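You operate a simulated robot arm through the tools that you are given. There is no shell and no other tool.

Carry out the task below with a simulated robot arm. There is one attempt and no reset: what you move stays moved.

Task
Couple the test hose and fill the orange pail to its line.
Fine: lock the clamp lever before the outlet valve opens; shut the valve after; no more than drips spilt. Where these are worked on the way, their far stop is far enough and under half their travel is too little: outlet valve.

It is judged by the outcome, as a careful person would: the job done as asked, and still so three seconds after it is handed in. It fails if anything else is knocked over, pushed out of place, dropped, spilled or broken.

Robot
A 6-joint arm with a two-finger parallel gripper, fixed in place. Base frame: the origin is on the floor under the middle of its stand, x ahead of it, y to its left, z up. Lengths are in m, angles in rad, forces in N, time in s.
With the tool pointing down near the work surface it reaches from about 0.1 to 0.58 m from the base axis. Its first joint turns from -1.152 to 1.152 rad. Payload 2.9 kg.
Tool frame: the origin (TCP) lies between the finger pads and is the grasp point; the fingertips stand 0.03 m ahead of it; z points along the fingers, y is the line along which they close. Largest opening 0.11 m; finger width 0.02, thickness 0.01; the body of the gripper, 0.048 by 0.112 m, starts 0.055 m behind the TCP.
Orientation is that of the tool frame in the base frame, as [roll, pitch, yaw] about the fixed x, y, z axes, in that order (R = Rz(yaw) Ry(pitch) Rx(roll)). With the fingers straight down and closing along the base's y, the tool's x points along the base's -x, its y along +y and its z along -z.

Tools
- The arm moves only by the tool step_arm. Its argument "moves" is a list of rows, each an object (a shift or turn left out is 0, a gripper value left out holds the last) with "grip": the gripper command, from -1 (shut) to 1 (fully open), values between in proportion; "linear": the shift along the base's x, y, z in units of 30 mm (1.0 is 30 mm), a list of three; "delta_rot": the turn, a rotation vector about the base's x, y, z in units of 4 degrees (1.0 is 4 degrees), a list of three. In form: [{"grip": grip, "linear": [x, y, z], "delta_rot": [rx, ry, rz]}, ...]. A call has 1 to 20 rows; each row shifts and turns the commanded pose from where the row before left it. A call with a number of a shift or a turn outside -1 to 1 is refused whole. Rows are played at 5 a second. More than 0.05 m and 0.15 rad between two rows, or a gripper value outside its range, and nothing of the call is played. A pose out of reach is approached as far as the arm can. The call stops where the force on the tool passes 90 N (or 10 N more than at its start, if that is more) or the arm is blocked; 0.2 s more then pass. The fingers move at their own pace (about 0.108 m/s each) and stop on an object; they squeeze with about 28 N. The grip force told is the motor's: it shows also when the fingers shut on nothing. Time passes only in rows, and 0.2 s behind the last, so rows that do not move let the fingers close. It gives the time, the measured TCP pose, the force on the tool (base axes), the opening and the grip force at its end, in the units of the frame above (readings bear some noise), with the torque about the TCP (base axes, N m) and any sound that the robot's microphone picked up.
- Cameras (640 x 400 px; columns grow to the right, rows downward): "scene" is fixed at [0.0858, 0.4433, 1.3774]; the picture's right is [-0.65, -0.76, 0.00], its down [-0.48, 0.41, -0.78] and it looks along [0.59, -0.50, -0.63] (base axes); focal length 313 px, centre (320, 200). "wrist" rides on the gripper at [0.072, 0.017, -0.103] in the tool frame; the picture's right is [-0.23, 0.97, 0.00], its down [-0.76, -0.18, -0.62] and it looks along [-0.61, -0.14, 0.78] (tool axes); focal length 222 px, centre (320, 200). There is no depth. A picture from a camera that has moved, and an enlarged one, comes with that camera's place and axes in the base frame and with its lens.
- snapshot(camera): a new picture of that camera. No time passes.
- zoom(camera, box): a new picture of the part [left, top, right, bottom] of that camera's present view, enlarged. No time passes.
- job_done(): hands the job in; it is judged then, once.

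Places have to be worked out from the pictures, the camera data and where the tool is seen. Open the gripper and draw the arm clear of the work before you hand the job in, unless the task says otherwise.

The tools are called after ">>>" as a command line: name --argument value ..., lists and objects as JSON in quotes. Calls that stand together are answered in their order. step_arm: Moves the arm, as the interface text tells. Its arguments: {"type":"object","properties":{"moves":{"type":"array","items":{"type":"object","properties":{"grip":{"type":"number"},"linear":{"type":"array","items":{"type":"number"}},"delta_rot":{"type":"array","items":{"type":"number"}}}}}},"required":["moves"]} The other tools are called the same way: snapshot (camera) takes a picture; zoom (camera, box) takes an enlarged picture of a part of a camera's view; job_done () hands the job in.

At the start:

```text
time_s: 0.0
eef_pos: [0.471, 0.0803, 1.1521]
tcp_rot: [3.141, 0.001, -3.141]
force: [0.2, -0.3, -0.4]
moment: [0.01, 0.03, 0.0]
opening: 0.1101
grip_force: 0.0
```

scene: 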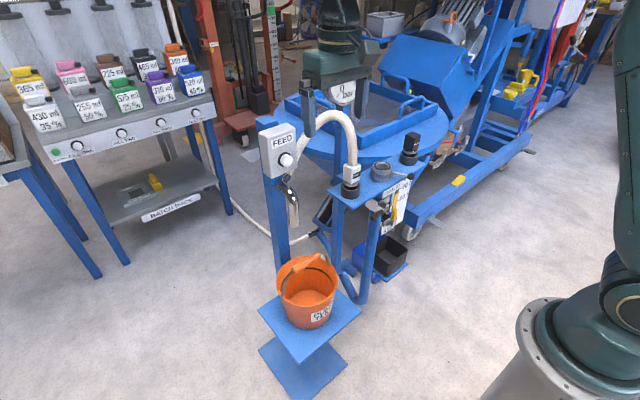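
wrist: 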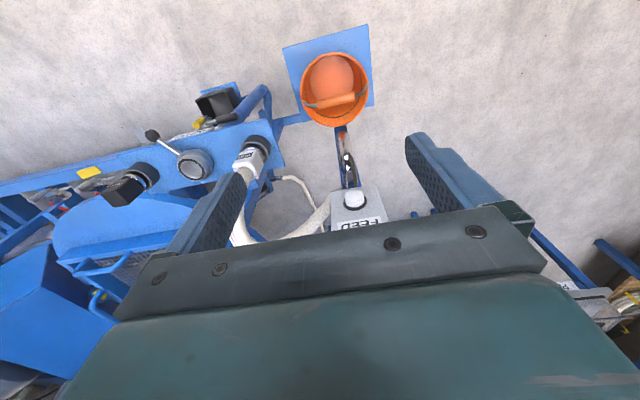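

I start by looking closely at the workstation from both cameras before moving anything.

>>> zoom --camera "scene" --box '[240, 100, 440, 225]'

>>> zoom --camera "scene" --box '[240, 225, 440, 350]'

>>> zoom --camera "wrist" --box '[100, 70, 400, 258]'

```text
3.20 times, centred on (340, 162) of scene
camera zoom: at [0.0858, 0.4433, 1.3774], right [-0.65, -0.76, 0.0], down [-0.48, 0.41, -0.78], along [0.59, -0.5, -0.63], focal length 1002 px, centre (256, 320)
```

zoom: 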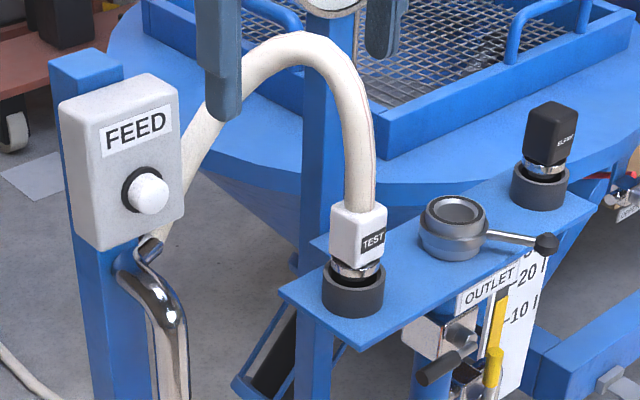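

```text
3.20 times, centred on (340, 288) of scene
camera zoom: at [0.0858, 0.4433, 1.3774], right [-0.65, -0.76, 0.0], down [-0.48, 0.41, -0.78], along [0.59, -0.5, -0.63], focal length 1002 px, centre (256, -80)
```

zoom: 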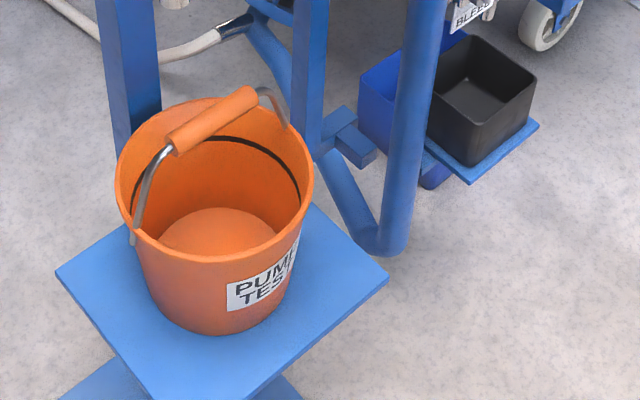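

```text
2.13 times, centred on (250, 164) of wrist
camera zoom: at [0.3977, 0.0957, 1.257], right [0.23, 0.97, 0.0], down [0.76, -0.18, 0.62], along [0.61, -0.14, -0.78], focal length 473 px, centre (469, 277)
```

zoom: 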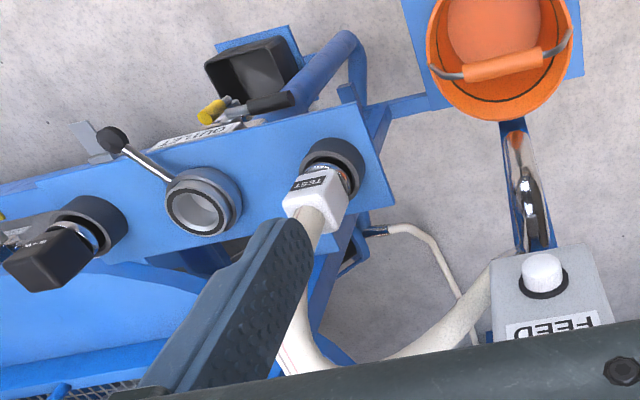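

The view shows a parked TEST hose, a lever-clamped socket, a black capped item, an OUTLET valve area and a FEED box over the pail. I zoom further to read labels and mechanisms.

>>> zoom --camera "scene" --box '[340, 120, 440, 182]'

>>> zoom --camera "scene" --box '[350, 170, 430, 220]'

>>> zoom --camera "scene" --box '[340, 210, 440, 272]'

>>> zoom --camera "scene" --box '[250, 120, 330, 240]'

>>> zoom --camera "wrist" --box '[130, 80, 290, 180]'

>>> zoom --camera "wrist" --box '[270, 20, 430, 240]'

```text
6.40 times, centred on (390, 151) of scene
camera zoom: at [0.0858, 0.4433, 1.3774], right [-0.65, -0.76, 0.0], down [-0.48, 0.41, -0.78], along [0.59, -0.5, -0.63], focal length 2005 px, centre (-128, 514)
```

zoom: 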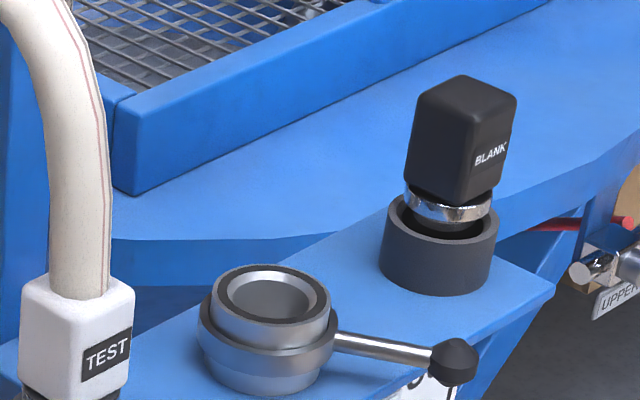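

```text
8.00 times, centred on (390, 195) of scene
camera zoom: at [0.0858, 0.4433, 1.3774], right [-0.65, -0.76, 0.0], down [-0.48, 0.41, -0.78], along [0.59, -0.5, -0.63], focal length 2506 px, centre (-240, 240)
```

zoom: 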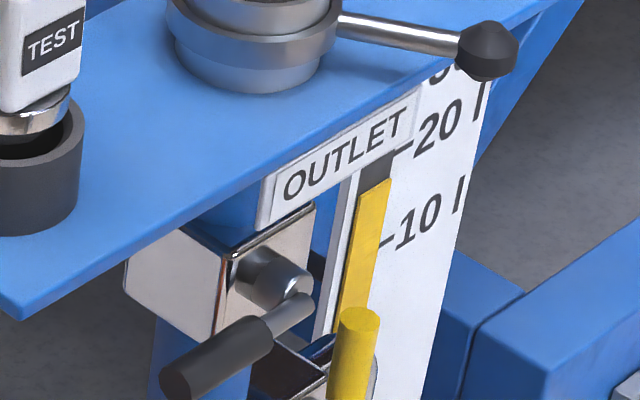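

```text
6.40 times, centred on (390, 241) of scene
camera zoom: at [0.0858, 0.4433, 1.3774], right [-0.65, -0.76, 0.0], down [-0.48, 0.41, -0.78], along [0.59, -0.5, -0.63], focal length 2005 px, centre (-128, -62)
```

zoom: 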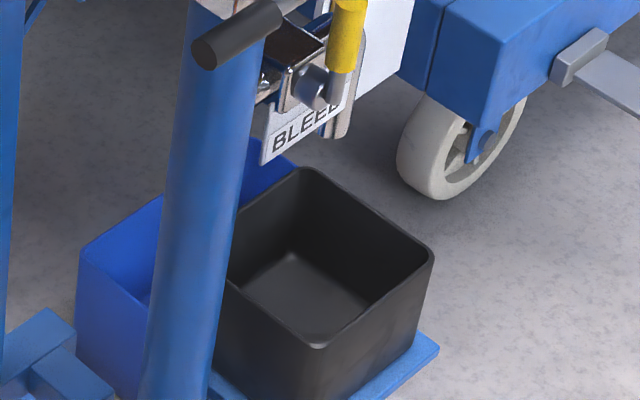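

```text
3.33 times, centred on (290, 180) of scene
camera zoom: at [0.0858, 0.4433, 1.3774], right [-0.65, -0.76, 0.0], down [-0.48, 0.41, -0.78], along [0.59, -0.5, -0.63], focal length 1044 px, centre (420, 267)
```

zoom: 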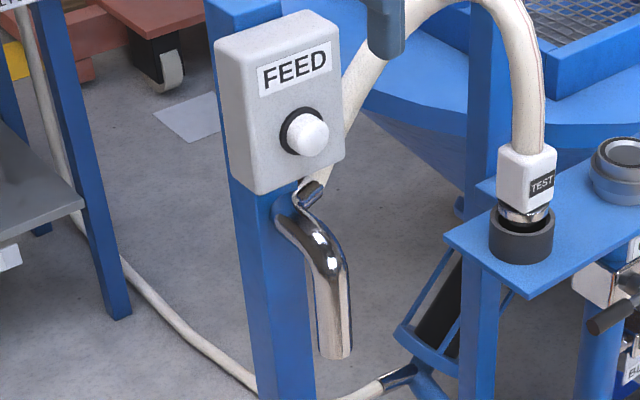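

```text
4.00 times, centred on (210, 130) of wrist
camera zoom: at [0.3977, 0.0957, 1.257], right [0.23, 0.97, 0.0], down [0.76, -0.18, 0.62], along [0.61, -0.14, -0.78], focal length 888 px, centre (760, 480)
```

zoom: 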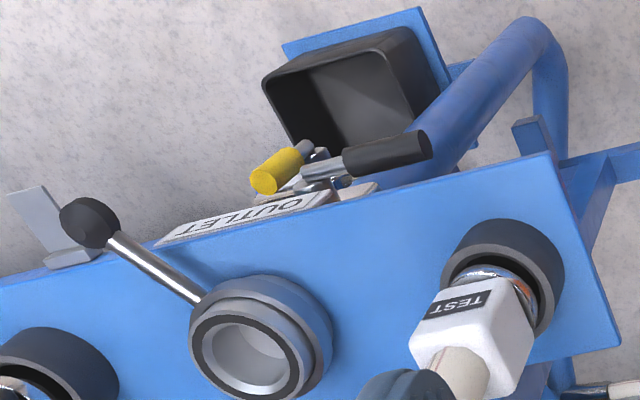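

```text
1.82 times, centred on (350, 130) of wrist
camera zoom: at [0.3977, 0.0957, 1.257], right [0.23, 0.97, 0.0], down [0.76, -0.18, 0.62], along [0.61, -0.14, -0.78], focal length 404 px, centre (266, 327)
```

zoom: 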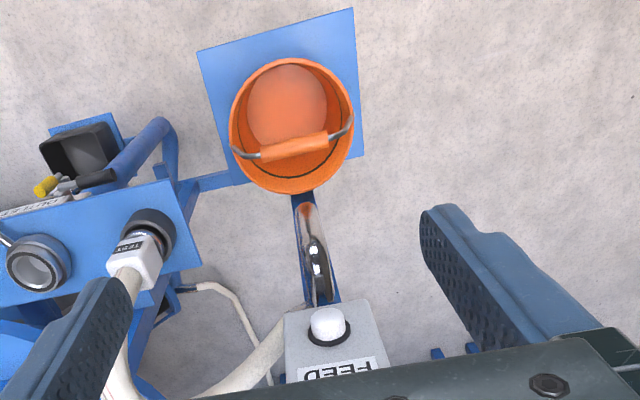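

From both views I triangulate: TEST plug ≈ (0.56,-0.07,0.90), socket rim ≈ (0.558,-0.197,0.877), clamp knob ≈ (0.49,-0.254,0.849), outlet handle tip ≈ (0.517,-0.125,0.743), FEED button ≈ (0.611,0.099,0.992). I back the arm off in free space to get a closer wrist view of the socket and lever.

>>> step_arm --moves '[{"grip": 1, "linear": [-0.5, -0.9, 0]}, {"linear": [-0.5, -0.9, 0]}, {"linear": [-0.5, -0.9, -0.3]}, {"linear": [-0.5, -0.9, -0.4]}, {"linear": [-0.5, -0.9, -0.4]}, {"linear": [-0.5, -0.9, -0.4]}, {"linear": [-0.5, -0.9, -0.5]}, {"linear": [-0.3, -0.9, -0.5]}, {"linear": [0, -0.9, -0.5]}, {"linear": [0, -0.9, -0.5]}]'

```text
time_s: 2.2
eef_pos: [0.3567, -0.1907, 1.0468]
tcp_rot: [3.141, 0.001, 3.141]
force: [0.0, -0.1, -0.8]
moment: [0.0, 0.01, 0.02]
opening: 0.1097
grip_force: 0.0
```

The arm is at (0.357,-0.191,1.047). I look at the socket, lever and valve area with both cameras.

>>> snapshot --camera "wrist"

>>> snapshot --camera "scene"

```text
taken
camera wrist: at [0.2837, -0.1744, 1.1518], right [0.23, 0.97, 0.0], down [0.76, -0.18, 0.62], along [0.61, -0.14, -0.78], focal length 222 px, centre (320, 200)
```

wrist: 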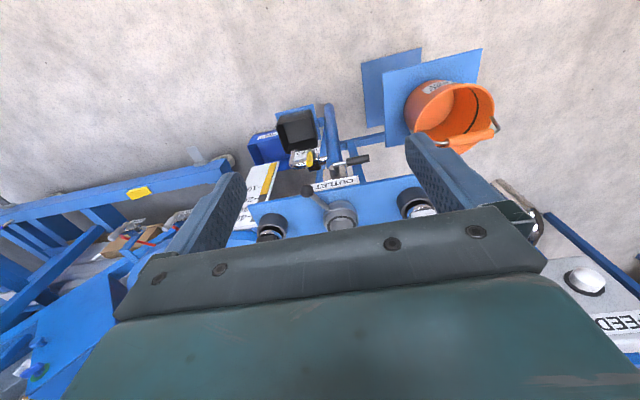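

```text
taken
```

scene: 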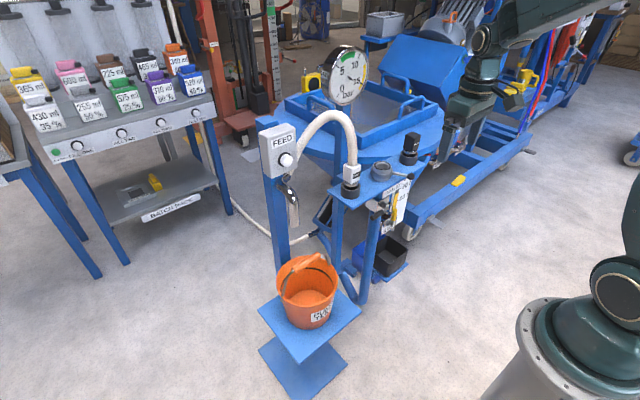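

A pressure gauge is now visible behind the rig; I zoom on it, the socket/lever, the valves and the pail line.

>>> zoom --camera "scene" --box '[300, 35, 400, 97]'

>>> zoom --camera "wrist" --box '[240, 100, 440, 225]'

>>> zoom --camera "wrist" --box '[280, 170, 380, 232]'

>>> zoom --camera "wrist" --box '[260, 100, 380, 175]'

>>> zoom --camera "wrist" --box '[390, 70, 510, 145]'

>>> zoom --camera "scene" --box '[340, 130, 440, 192]'

```text
6.40 times, centred on (350, 66) of scene
camera zoom: at [0.0858, 0.4433, 1.3774], right [-0.65, -0.76, 0.0], down [-0.48, 0.41, -0.78], along [0.59, -0.5, -0.63], focal length 2005 px, centre (128, 1058)
```

zoom: 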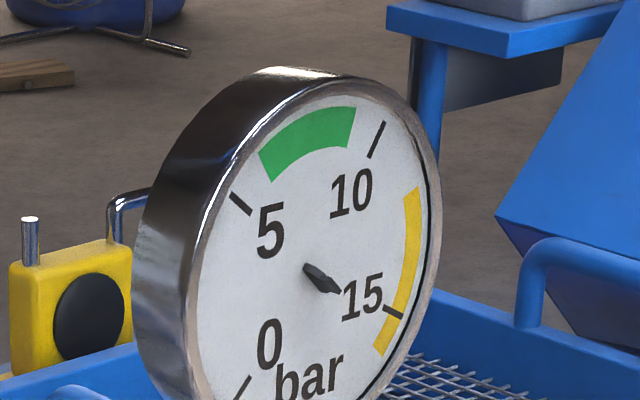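

```text
3.20 times, centred on (340, 162) of wrist
camera zoom: at [0.2837, -0.1744, 1.1518], right [0.23, 0.97, 0.0], down [0.76, -0.18, 0.62], along [0.61, -0.14, -0.78], focal length 711 px, centre (256, 320)
```

zoom: 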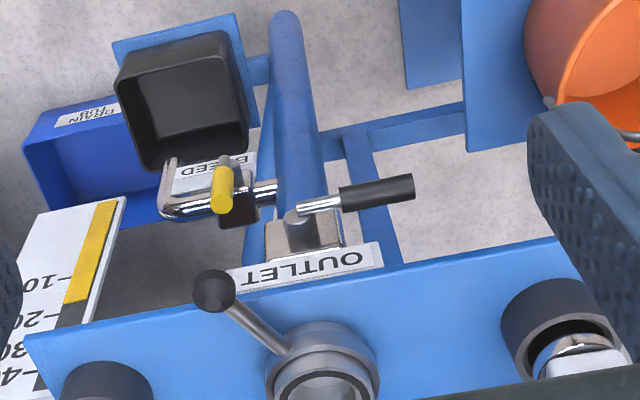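

```text
6.40 times, centred on (330, 201) of wrist
camera zoom: at [0.2837, -0.1744, 1.1518], right [0.23, 0.97, 0.0], down [0.76, -0.18, 0.62], along [0.61, -0.14, -0.78], focal length 1422 px, centre (256, 194)
```

zoom: 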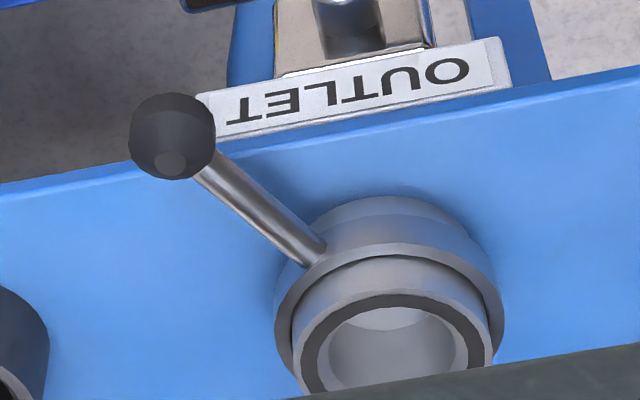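

```text
5.33 times, centred on (320, 138) of wrist
camera zoom: at [0.2837, -0.1744, 1.1518], right [0.23, 0.97, 0.0], down [0.76, -0.18, 0.62], along [0.61, -0.14, -0.78], focal length 1185 px, centre (320, 533)
```

zoom: 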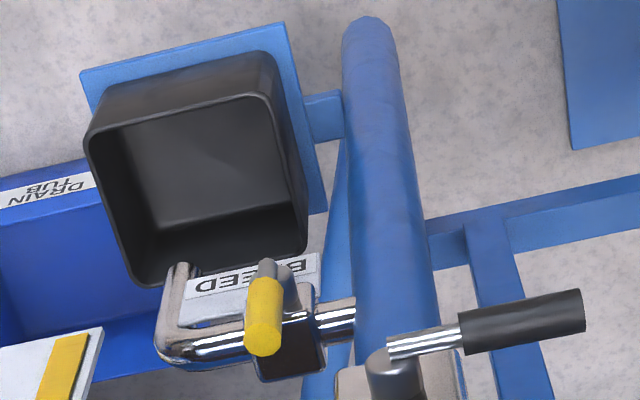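

```text
5.33 times, centred on (450, 108) of wrist
camera zoom: at [0.2837, -0.1744, 1.1518], right [0.23, 0.97, 0.0], down [0.76, -0.18, 0.62], along [0.61, -0.14, -0.78], focal length 1185 px, centre (-373, 693)
```

zoom: 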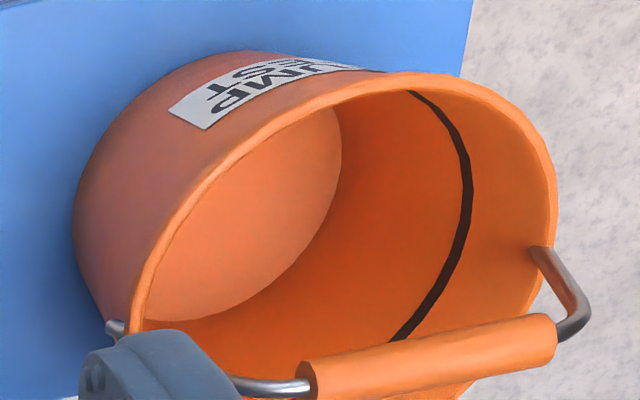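

```text
6.40 times, centred on (390, 161) of scene
camera zoom: at [0.0858, 0.4433, 1.3774], right [-0.65, -0.76, 0.0], down [-0.48, 0.41, -0.78], along [0.59, -0.5, -0.63], focal length 2005 px, centre (-128, 450)
```

zoom: 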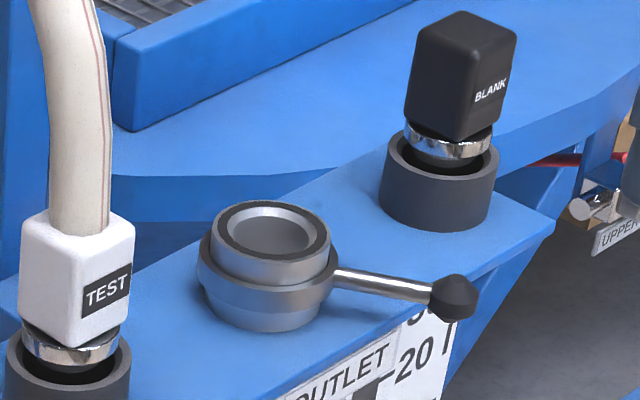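

I check the gauge's needle and the right part of the rig for other labels.

>>> zoom --camera "scene" --box '[310, 40, 380, 110]'

>>> zoom --camera "scene" --box '[400, 90, 520, 260]'

>>> zoom --camera "scene" --box '[360, 170, 420, 270]'

>>> zoom --camera "scene" --box '[265, 245, 345, 335]'

```text
5.71 times, centred on (345, 75) of scene
camera zoom: at [0.0858, 0.4433, 1.3774], right [-0.65, -0.76, 0.0], down [-0.48, 0.41, -0.78], along [0.59, -0.5, -0.63], focal length 1790 px, centre (177, 914)
```

zoom: 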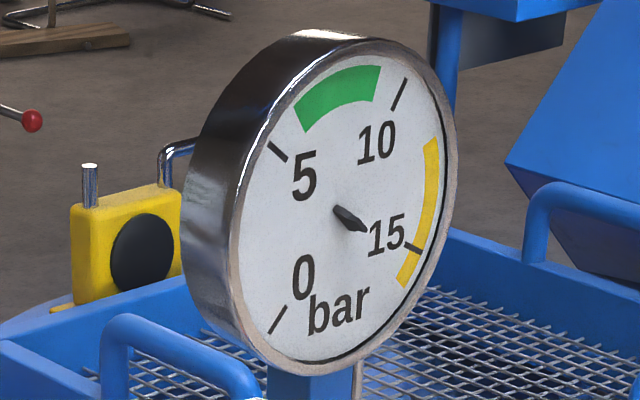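

```text
2.35 times, centred on (460, 175) of scene
camera zoom: at [0.0858, 0.4433, 1.3774], right [-0.65, -0.76, 0.0], down [-0.48, 0.41, -0.78], along [0.59, -0.5, -0.63], focal length 737 px, centre (-9, 259)
```

zoom: 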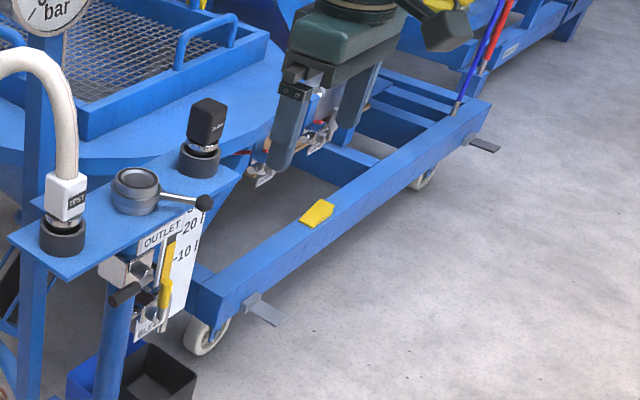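

```text
4.00 times, centred on (390, 220) of scene
camera zoom: at [0.0858, 0.4433, 1.3774], right [-0.65, -0.76, 0.0], down [-0.48, 0.41, -0.78], along [0.59, -0.5, -0.63], focal length 1253 px, centre (40, 120)
```

zoom: 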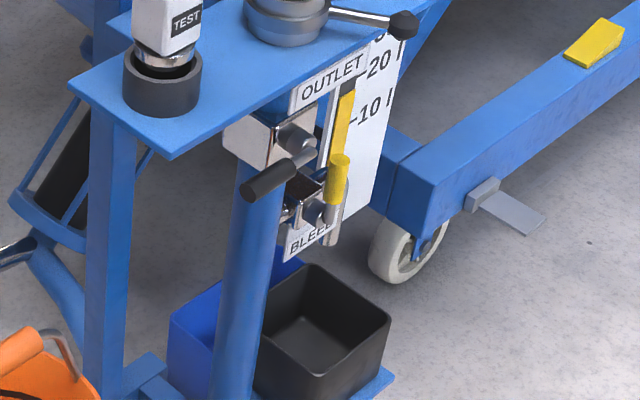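

```text
4.44 times, centred on (305, 290) of scene
camera zoom: at [0.0858, 0.4433, 1.3774], right [-0.65, -0.76, 0.0], down [-0.48, 0.41, -0.78], along [0.59, -0.5, -0.63], focal length 1392 px, centre (387, -200)
```

zoom: 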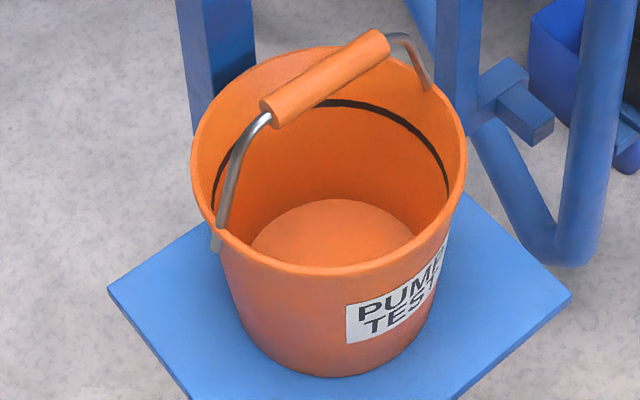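

The needle seems at rest, bleed handle is crosswise (shut) and the outlet handle is crosswise (shut). I take high magnification views to measure the cup and socket centres precisely.

>>> zoom --camera "scene" --box '[336, 160, 384, 190]'

>>> zoom --camera "scene" --box '[364, 155, 412, 185]'

>>> zoom --camera "scene" --box '[390, 125, 438, 155]'

>>> zoom --camera "scene" --box '[336, 175, 384, 205]'

```text
13.33 times, centred on (360, 175) of scene
camera zoom: at [0.0858, 0.4433, 1.3774], right [-0.65, -0.76, 0.0], down [-0.48, 0.41, -0.78], along [0.59, -0.5, -0.63], focal length 4176 px, centre (-213, 533)
```

zoom: 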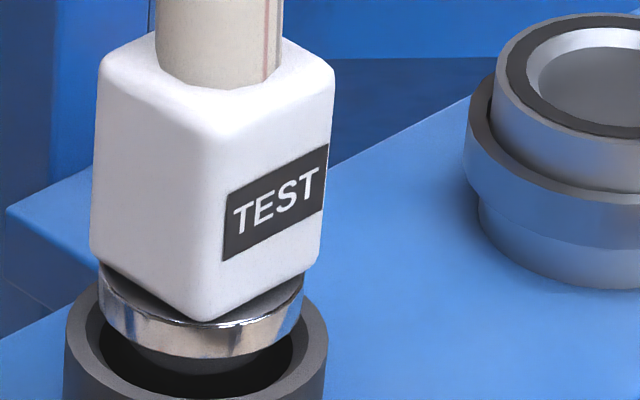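

```text
13.33 times, centred on (388, 170) of scene
camera zoom: at [0.0858, 0.4433, 1.3774], right [-0.65, -0.76, 0.0], down [-0.48, 0.41, -0.78], along [0.59, -0.5, -0.63], focal length 4176 px, centre (-587, 600)
```

zoom: 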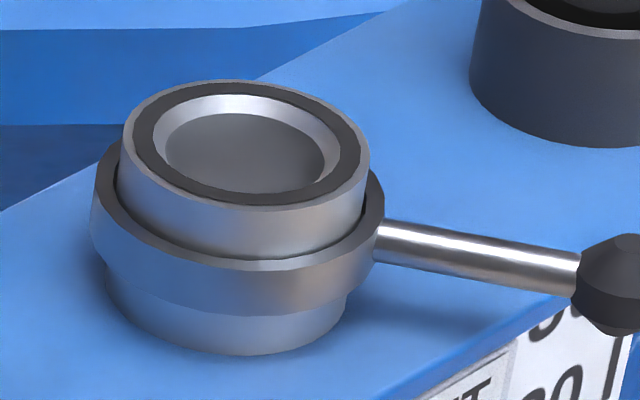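

```text
13.33 times, centred on (414, 140) of scene
camera zoom: at [0.0858, 0.4433, 1.3774], right [-0.65, -0.76, 0.0], down [-0.48, 0.41, -0.78], along [0.59, -0.5, -0.63], focal length 4176 px, centre (-933, 1000)
```

zoom: 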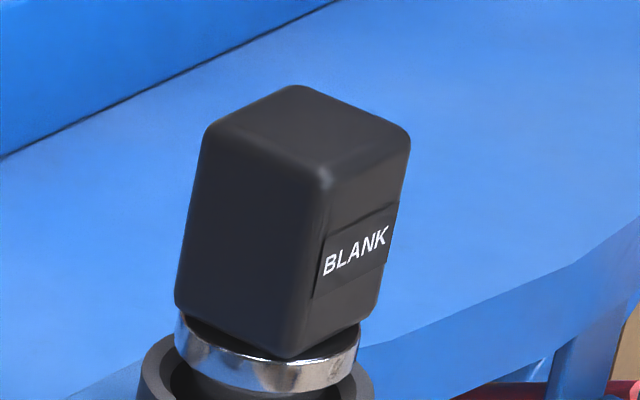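

```text
13.33 times, centred on (360, 190) of scene
camera zoom: at [0.0858, 0.4433, 1.3774], right [-0.65, -0.76, 0.0], down [-0.48, 0.41, -0.78], along [0.59, -0.5, -0.63], focal length 4176 px, centre (-213, 333)
```

zoom: 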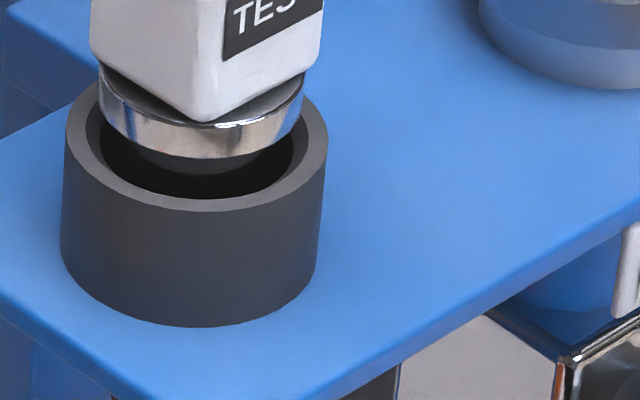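

Measurements: parked TEST plug axis ≈ (0.5555,-0.070), socket axis ≈ (0.555,-0.199), block z≈0.89–0.94, hose leaving the top. I tilt the tool ~52° forward (so the hose clears the gripper body) and go to a pre-grasp in front of the plug.

>>> step_arm --moves '[{"grip": 1, "linear": [0.2, 0.3, -0.2], "delta_rot": [0, -1, 0]}, {"linear": [0.2, 0.3, -0.2], "delta_rot": [0, -1, 0]}, {"linear": [0.2, 0.3, -0.2], "delta_rot": [0, -1, 0]}, {"linear": [0.2, 0.3, -0.2], "delta_rot": [0, -1, 0]}, {"linear": [0.2, 0.3, -0.2], "delta_rot": [0, -1, 0]}, {"linear": [0.2, 0.3, -0.2], "delta_rot": [0, -1, 0]}, {"linear": [0.2, 0.3, -0.2], "delta_rot": [0, -1, 0]}, {"linear": [0.2, 0.3, -0.2], "delta_rot": [0, -1, 0]}, {"linear": [0.2, 0.3, -0.2], "delta_rot": [0, -1, 0]}, {"linear": [0.2, 0.3, -0.2], "delta_rot": [0, -1, 0]}, {"linear": [0.2, 0.3, -0.2], "delta_rot": [0, -1, 0]}, {"linear": [0.2, 0.3, -0.2], "delta_rot": [0, -1, 0]}, {"linear": [0.2, 0.3, -0.2], "delta_rot": [0, -1, 0]}, {"linear": [0, 0, 0]}]'

>>> snapshot --camera "wrist"

>>> snapshot --camera "scene"

```text
time_s: 5.2
eef_pos: [0.4347, -0.0734, 0.9701]
tcp_rot: [3.141, 0.909, 3.141]
force: [0.3, 0.6, -0.5]
moment: [-0.01, -0.02, -0.02]
opening: 0.1102
grip_force: 0.0
```

```text
taken
camera wrist: at [0.3082, -0.057, 0.9767], right [0.14, 0.97, 0.18], down [-0.02, -0.18, 0.98], along [0.99, -0.14, 0.0], focal length 222 px, centre (320, 200)
```

wrist: 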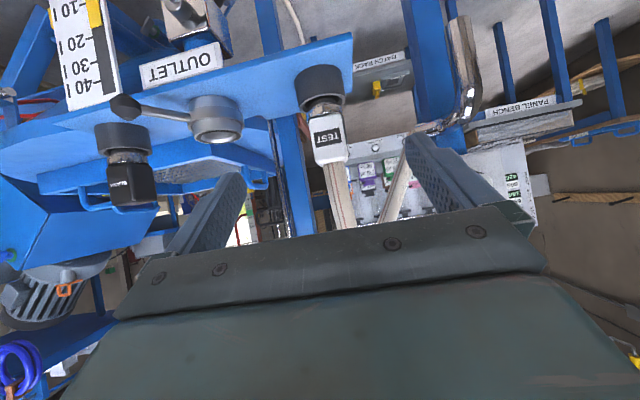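

```text
taken
```

scene: 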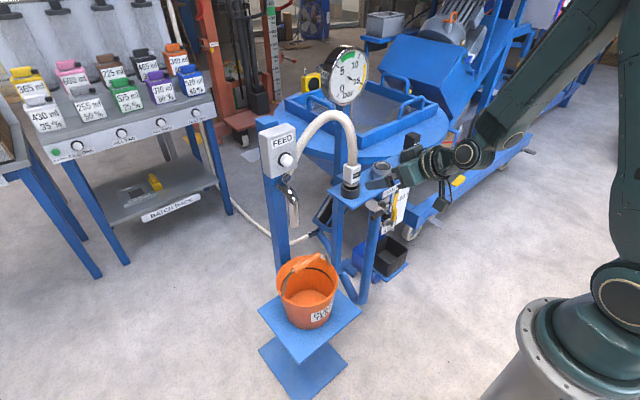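

The tilted pose is reached and the plug lies between the finger lines. I zoom on the plug and socket from here to refine their positions.

>>> zoom --camera "wrist" --box '[280, 50, 380, 112]'

>>> zoom --camera "wrist" --box '[280, 110, 380, 172]'

>>> zoom --camera "wrist" --box '[90, 70, 290, 195]'

>>> zoom --camera "wrist" --box '[120, 0, 280, 100]'

```text
6.40 times, centred on (330, 81) of wrist
camera zoom: at [0.3082, -0.057, 0.9767], right [0.14, 0.97, 0.18], down [-0.02, -0.18, 0.98], along [0.99, -0.14, 0.0], focal length 1422 px, centre (256, 962)
```

zoom: 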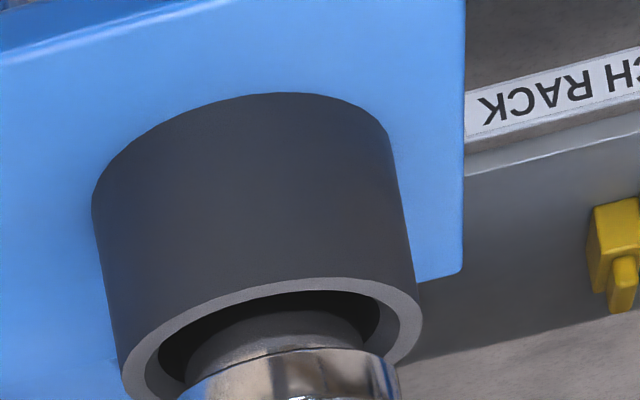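

```text
6.40 times, centred on (330, 141) of wrist
camera zoom: at [0.3082, -0.057, 0.9767], right [0.14, 0.97, 0.18], down [-0.02, -0.18, 0.98], along [0.99, -0.14, 0.0], focal length 1422 px, centre (256, 578)
```

zoom: 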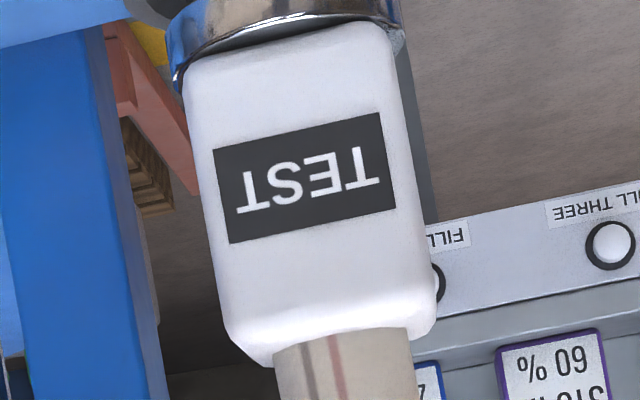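

```text
3.20 times, centred on (190, 132) of wrist
camera zoom: at [0.3082, -0.057, 0.9767], right [0.14, 0.97, 0.18], down [-0.02, -0.18, 0.98], along [0.99, -0.14, 0.0], focal length 711 px, centre (736, 416)
```

zoom: 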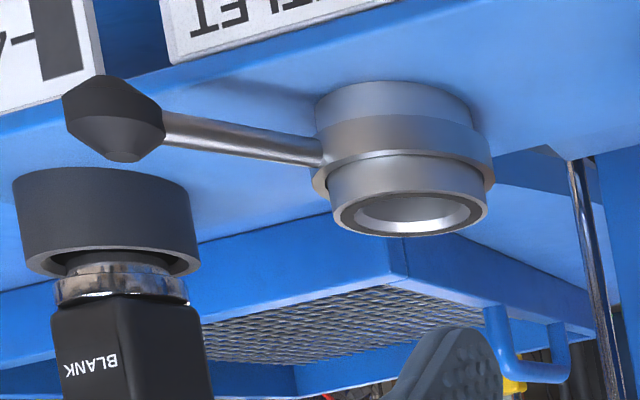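

```text
4.00 times, centred on (200, 50) of wrist
camera zoom: at [0.3082, -0.057, 0.9767], right [0.14, 0.97, 0.18], down [-0.02, -0.18, 0.98], along [0.99, -0.14, 0.0], focal length 888 px, centre (800, 800)
```

zoom: 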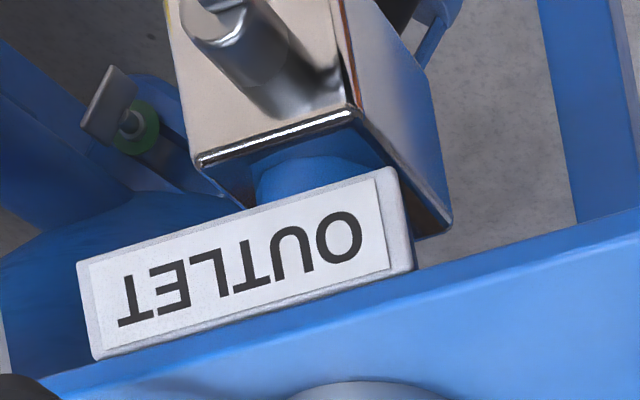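

Refined: plug block centre ≈ (0.552,-0.069,0.917). I move in with open fingers to straddle the block and check before closing.

>>> step_arm --moves '[{"grip": 1, "linear": [0.49, 0.015, -0.21]}, {"linear": [0.49, 0.015, -0.21]}, {"linear": [0.49, 0.015, -0.21]}, {"linear": [0.49, 0.015, -0.21]}, {"linear": [0.49, 0.015, -0.21]}, {"linear": [0.49, 0.015, -0.21]}, {"linear": [0.49, 0.015, -0.21]}, {"linear": [0.3, 0.015, -0.13]}, {"linear": [0, 0, 0]}]'

>>> snapshot --camera "wrist"

>>> zoom --camera "scene" --box '[320, 120, 420, 220]'

```text
time_s: 7.2
eef_pos: [0.5456, -0.0706, 0.9205]
tcp_rot: [3.141, 0.908, 3.141]
force: [0.7, 0.0, -0.7]
moment: [-0.01, 0.03, 0.0]
opening: 0.1101
grip_force: 0.1
```

```text
taken
camera wrist: at [0.4204, -0.0537, 0.9289], right [0.14, 0.97, 0.18], down [-0.02, -0.18, 0.98], along [0.99, -0.14, 0.0], focal length 222 px, centre (320, 200)
```

wrist: 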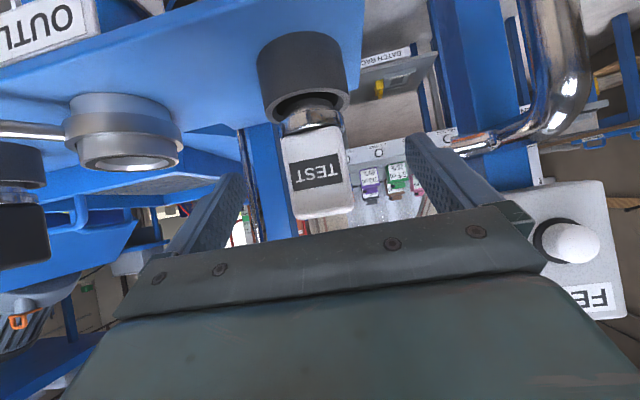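

```text
4.00 times, centred on (370, 170) of scene
camera zoom: at [0.0858, 0.4433, 1.3774], right [-0.65, -0.76, 0.0], down [-0.48, 0.41, -0.78], along [0.59, -0.5, -0.63], focal length 1253 px, centre (120, 320)
```

zoom: 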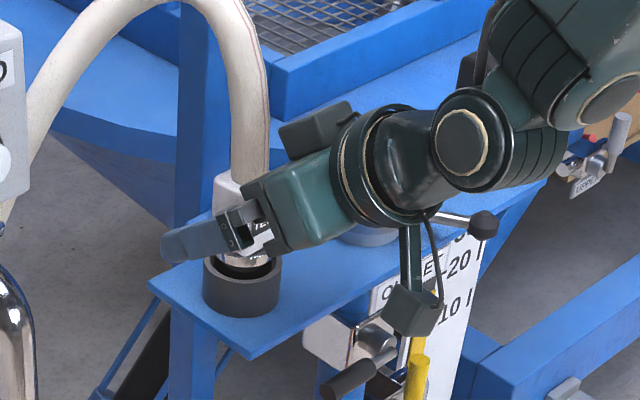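

The wrist views put the label face at (0.5445,-0.071,0.913), so the block centre is ≈ (0.561,-0.071). I move 10 mm further forward and close on the block.

>>> step_arm --moves '[{"grip": 1, "linear": [0.17, 0, 0]}, {"linear": [0.17, 0, 0]}, {"linear": [0, 0, 0]}, {"grip": -1}, {"grip": -1}, {"grip": -1}, {"grip": -1}]'

>>> snapshot --camera "wrist"

>>> zoom --camera "scene" --box '[320, 120, 420, 220]'

```text
time_s: 8.8
eef_pos: [0.5576, -0.0709, 0.9209]
tcp_rot: [3.142, 0.909, 3.141]
force: [1.0, -0.1, -0.3]
moment: [-0.01, -0.05, 0.01]
opening: 0.0355
grip_force: 27.8
```

```text
taken
camera wrist: at [0.4305, -0.0539, 0.9291], right [0.14, 0.97, 0.18], down [-0.02, -0.18, 0.98], along [0.99, -0.14, 0.0], focal length 222 px, centre (320, 200)
```

wrist: 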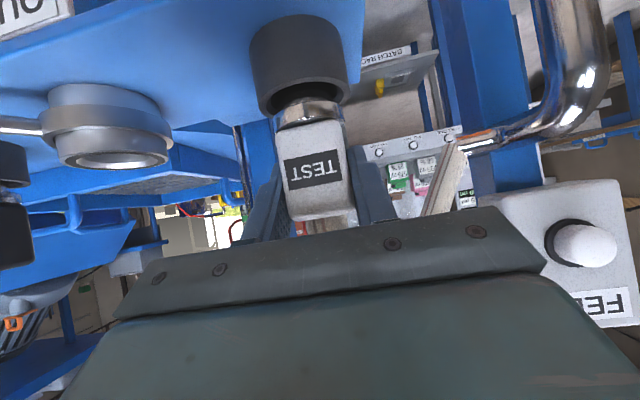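

```text
4.00 times, centred on (370, 170) of scene
camera zoom: at [0.0858, 0.4433, 1.3774], right [-0.65, -0.76, 0.0], down [-0.48, 0.41, -0.78], along [0.59, -0.5, -0.63], focal length 1253 px, centre (120, 320)
```

zoom: 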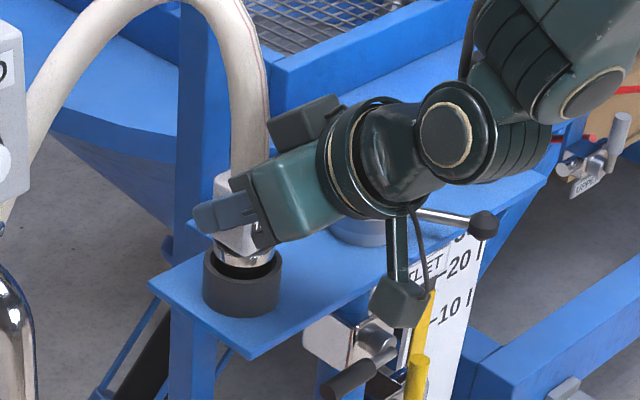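

The block is held (opening 35.5 mm, grip 28 N). I lift it slowly straight up by 66 mm out of the parking cup.

>>> step_arm --moves '[{"grip": -1, "linear": [0, 0, 0.2]}, {"linear": [0, 0, 0.3]}, {"linear": [0, 0, 0.3]}, {"linear": [0, 0, 0.35]}, {"linear": [0, 0, 0.35]}, {"linear": [0, 0, 0.35]}, {"linear": [0, 0, 0.35]}, {"linear": [0, 0, 0]}]'

>>> snapshot --camera "wrist"

>>> zoom --camera "scene" --box '[300, 90, 420, 220]'

```text
time_s: 10.6
eef_pos: [0.5558, -0.0699, 0.9874]
tcp_rot: [-3.14, 0.908, 3.14]
force: [0.1, 0.6, -2.0]
moment: [0.03, 0.01, 0.0]
opening: 0.0359
grip_force: 27.4
```

```text
taken
camera wrist: at [0.43, -0.0541, 0.9954], right [0.14, 0.97, 0.18], down [-0.02, -0.18, 0.98], along [0.99, -0.14, 0.0], focal length 222 px, centre (320, 200)
```

wrist: 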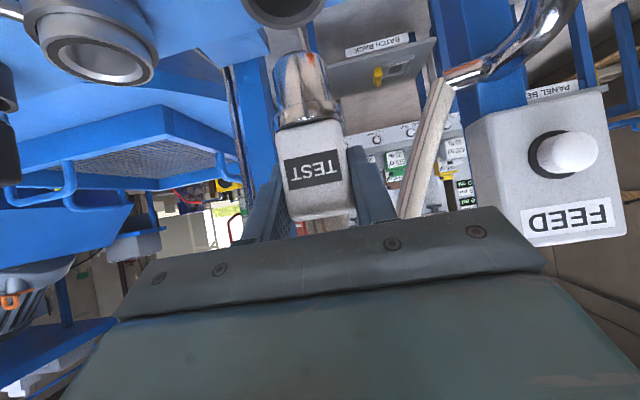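

```text
3.08 times, centred on (360, 155) of scene
camera zoom: at [0.0859, 0.4433, 1.3774], right [-0.65, -0.76, 0.0], down [-0.48, 0.41, -0.78], along [0.59, -0.5, -0.63], focal length 964 px, centre (197, 338)
```

zoom: 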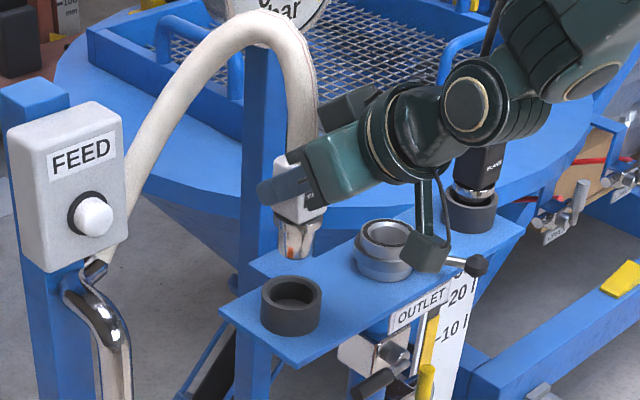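

The plug is free of its cup and held well. I zoom to check its length/tilt and to measure the socket from here.

>>> zoom --camera "wrist" --box '[250, 40, 370, 240]'

>>> zoom --camera "wrist" --box '[0, 0, 180, 112]'

>>> zoom --camera "scene" --box '[340, 130, 400, 190]'

```text
2.00 times, centred on (310, 140) of wrist
camera zoom: at [0.43, -0.0541, 0.9954], right [0.14, 0.97, 0.18], down [-0.02, -0.18, 0.98], along [0.99, -0.14, 0.0], focal length 444 px, centre (340, 320)
```

zoom: 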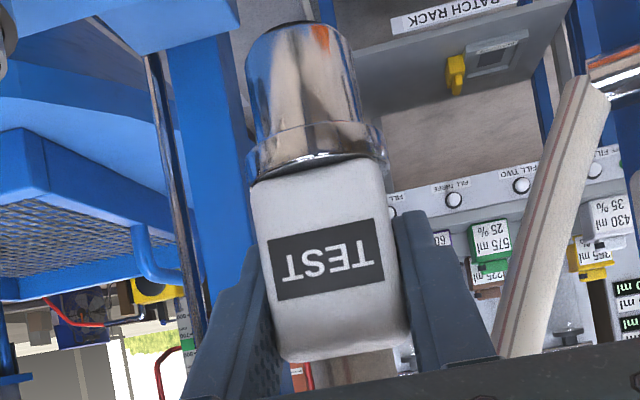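

```text
3.56 times, centred on (90, 56) of wrist
camera zoom: at [0.43, -0.0541, 0.9954], right [0.14, 0.97, 0.18], down [-0.02, -0.18, 0.98], along [0.99, -0.14, 0.0], focal length 790 px, centre (1138, 712)
```

zoom: 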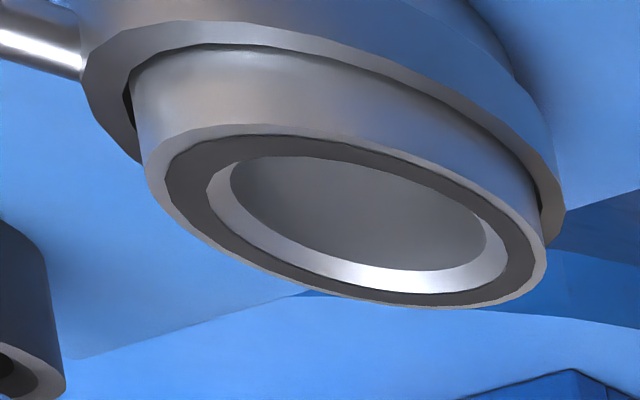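

```text
6.67 times, centred on (370, 160) of scene
camera zoom: at [0.0859, 0.4433, 1.3774], right [-0.65, -0.76, 0.0], down [-0.48, 0.41, -0.78], along [0.59, -0.5, -0.63], focal length 2088 px, centre (-13, 467)
```

zoom: 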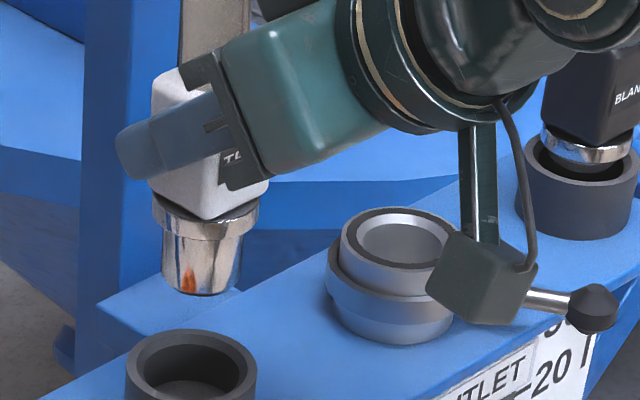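

Wrist and scene measurements agree: socket axis is at offset (≈-0.002, -0.129) from the held plug's axis. I carry the plug sideways over the socket, then lower to just above the rim.

>>> step_arm --moves '[{"grip": -1, "linear": [0, -0.5, 0]}, {"linear": [-0.02, -0.7, 0]}, {"linear": [-0.02, -0.7, 0]}, {"linear": [-0.03, -0.7, 0]}, {"linear": [0, -0.7, 0]}, {"linear": [0, -0.6, 0]}, {"linear": [0, -0.4, 0]}, {"linear": [0, 0, 0]}]'

>>> snapshot --camera "wrist"

>>> zoom --camera "scene" --box '[340, 110, 440, 190]'

```text
time_s: 12.4
eef_pos: [0.5538, -0.1998, 0.9876]
tcp_rot: [3.14, 0.906, 3.141]
force: [-0.1, 0.0, -2.4]
moment: [0.05, 0.0, 0.02]
opening: 0.0358
grip_force: 27.6
```

```text
taken
camera wrist: at [0.4278, -0.1832, 0.9956], right [0.14, 0.97, 0.18], down [-0.02, -0.18, 0.98], along [0.99, -0.14, 0.0], focal length 222 px, centre (320, 200)
```

wrist: 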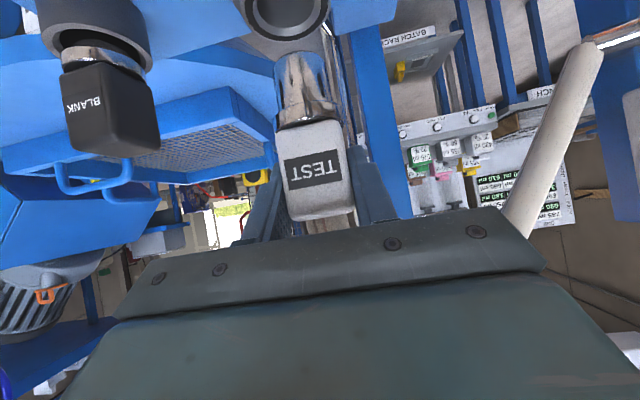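

```text
5.00 times, centred on (390, 150) of scene
camera zoom: at [0.0859, 0.4432, 1.3774], right [-0.65, -0.76, 0.0], down [-0.48, 0.41, -0.78], along [0.59, -0.5, -0.63], focal length 1566 px, centre (-30, 450)
```

zoom: 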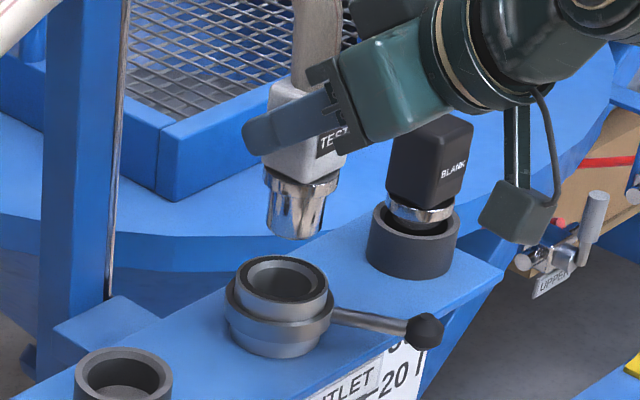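

I zoom on the hovering plug and the socket in both cameras to check alignment.

>>> zoom --camera "scene" --box '[376, 134, 424, 164]'

>>> zoom --camera "scene" --box '[370, 155, 418, 185]'

>>> zoom --camera "wrist" --box '[230, 0, 390, 100]'

>>> zoom --camera "wrist" --box '[230, 40, 390, 140]'

```text
13.33 times, centred on (400, 149) of scene
camera zoom: at [0.0859, 0.4432, 1.3774], right [-0.65, -0.76, 0.0], down [-0.48, 0.41, -0.78], along [0.59, -0.5, -0.63], focal length 4176 px, centre (-747, 880)
```

zoom: 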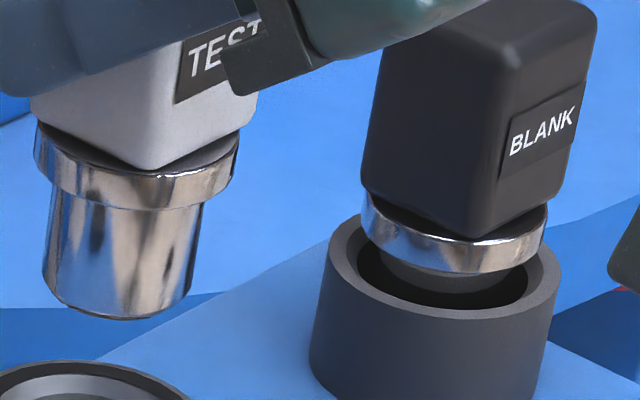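

```text
13.33 times, centred on (394, 170) of scene
camera zoom: at [0.0859, 0.4432, 1.3774], right [-0.65, -0.76, 0.0], down [-0.48, 0.41, -0.78], along [0.59, -0.5, -0.63], focal length 4176 px, centre (-667, 600)
```

zoom: 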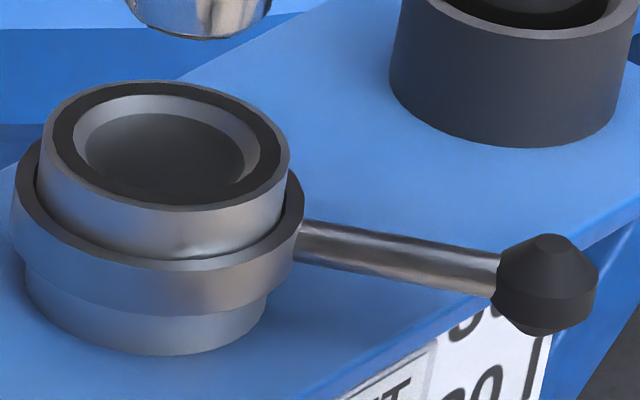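

```text
4.00 times, centred on (310, 50) of wrist
camera zoom: at [0.4278, -0.1832, 0.9956], right [0.14, 0.97, 0.18], down [-0.02, -0.18, 0.98], along [0.99, -0.14, 0.0], focal length 888 px, centre (360, 800)
```

zoom: 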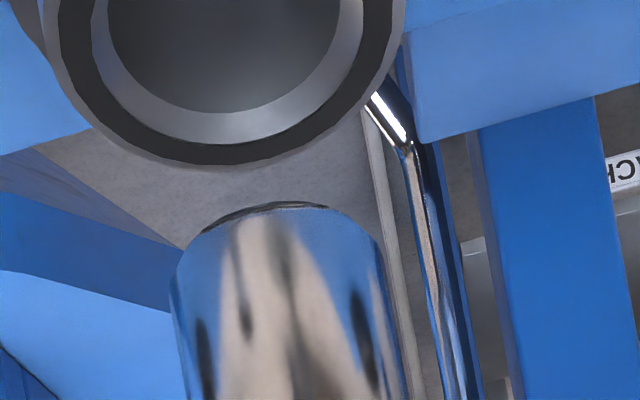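

```text
4.00 times, centred on (310, 90) of wrist
camera zoom: at [0.4278, -0.1832, 0.9956], right [0.14, 0.97, 0.18], down [-0.02, -0.18, 0.98], along [0.99, -0.14, 0.0], focal length 888 px, centre (360, 640)
```

zoom: 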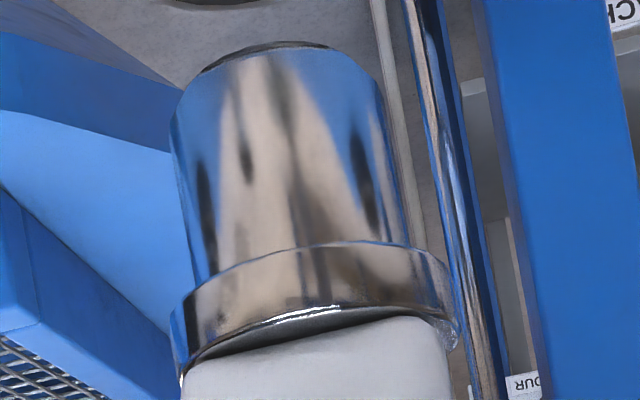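

Wrist fit gives the socket centre (0.5605,-0.2006) and the plug axis lines up in y; the scene view suggests the plug should go ~2 mm further in +x. I correct that and lower to just above the rim.

>>> step_arm --moves '[{"grip": -1, "linear": [0.06, 0, -0.3]}, {"linear": [0, 0, -0.3]}, {"linear": [0, 0, -0.3]}, {"linear": [0, 0, -0.2]}, {"linear": [0, 0, 0]}]'

>>> zoom --camera "scene" --box '[370, 140, 418, 170]'

>>> zoom --camera "wrist" --box '[230, 0, 390, 100]'

>>> snapshot --camera "wrist"

```text
time_s: 13.6
eef_pos: [0.5565, -0.1992, 0.9555]
tcp_rot: [-3.141, 0.907, 3.14]
force: [-0.1, 0.1, -2.2]
moment: [0.02, 0.02, -0.03]
opening: 0.0359
grip_force: 28.0
```

```text
13.33 times, centred on (394, 155) of scene
camera zoom: at [0.0859, 0.4433, 1.3774], right [-0.65, -0.76, 0.0], down [-0.48, 0.41, -0.78], along [0.59, -0.5, -0.63], focal length 4176 px, centre (-667, 800)
```

zoom: 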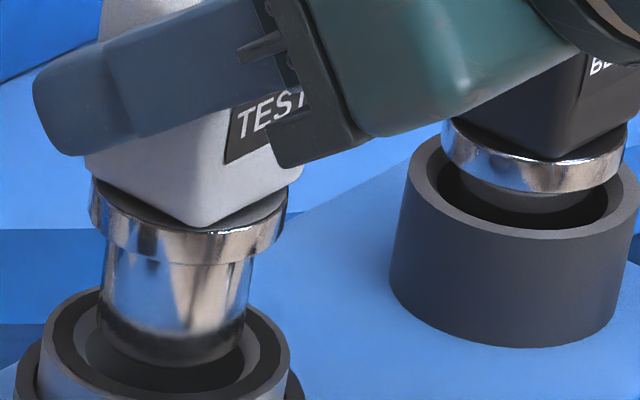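

```text
4.00 times, centred on (310, 50) of wrist
camera zoom: at [0.4299, -0.183, 0.9622], right [0.14, 0.97, 0.18], down [-0.02, -0.18, 0.98], along [0.99, -0.14, 0.0], focal length 888 px, centre (360, 800)
```

zoom: 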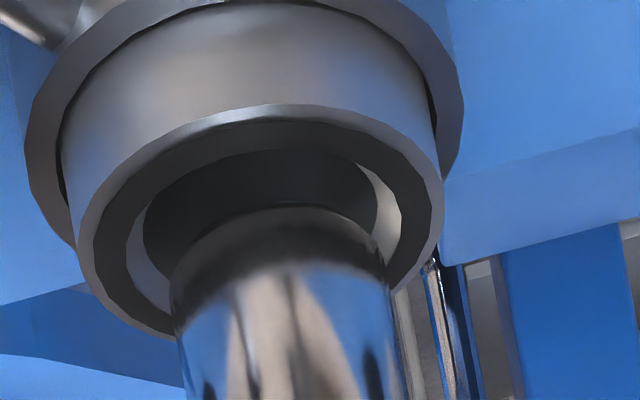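

```text
taken
camera wrist: at [0.4299, -0.183, 0.9622], right [0.14, 0.97, 0.18], down [-0.02, -0.18, 0.98], along [0.99, -0.14, 0.0], focal length 222 px, centre (320, 200)
```

wrist: 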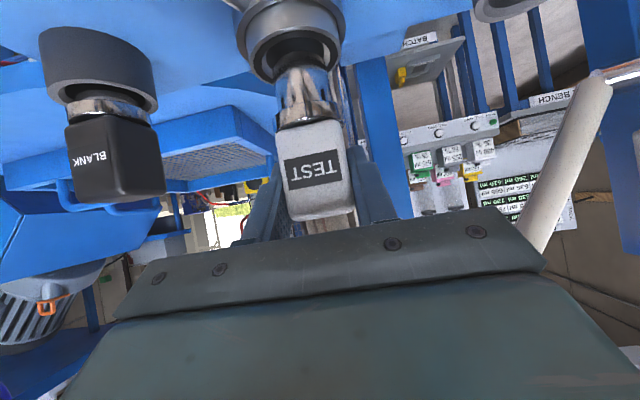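

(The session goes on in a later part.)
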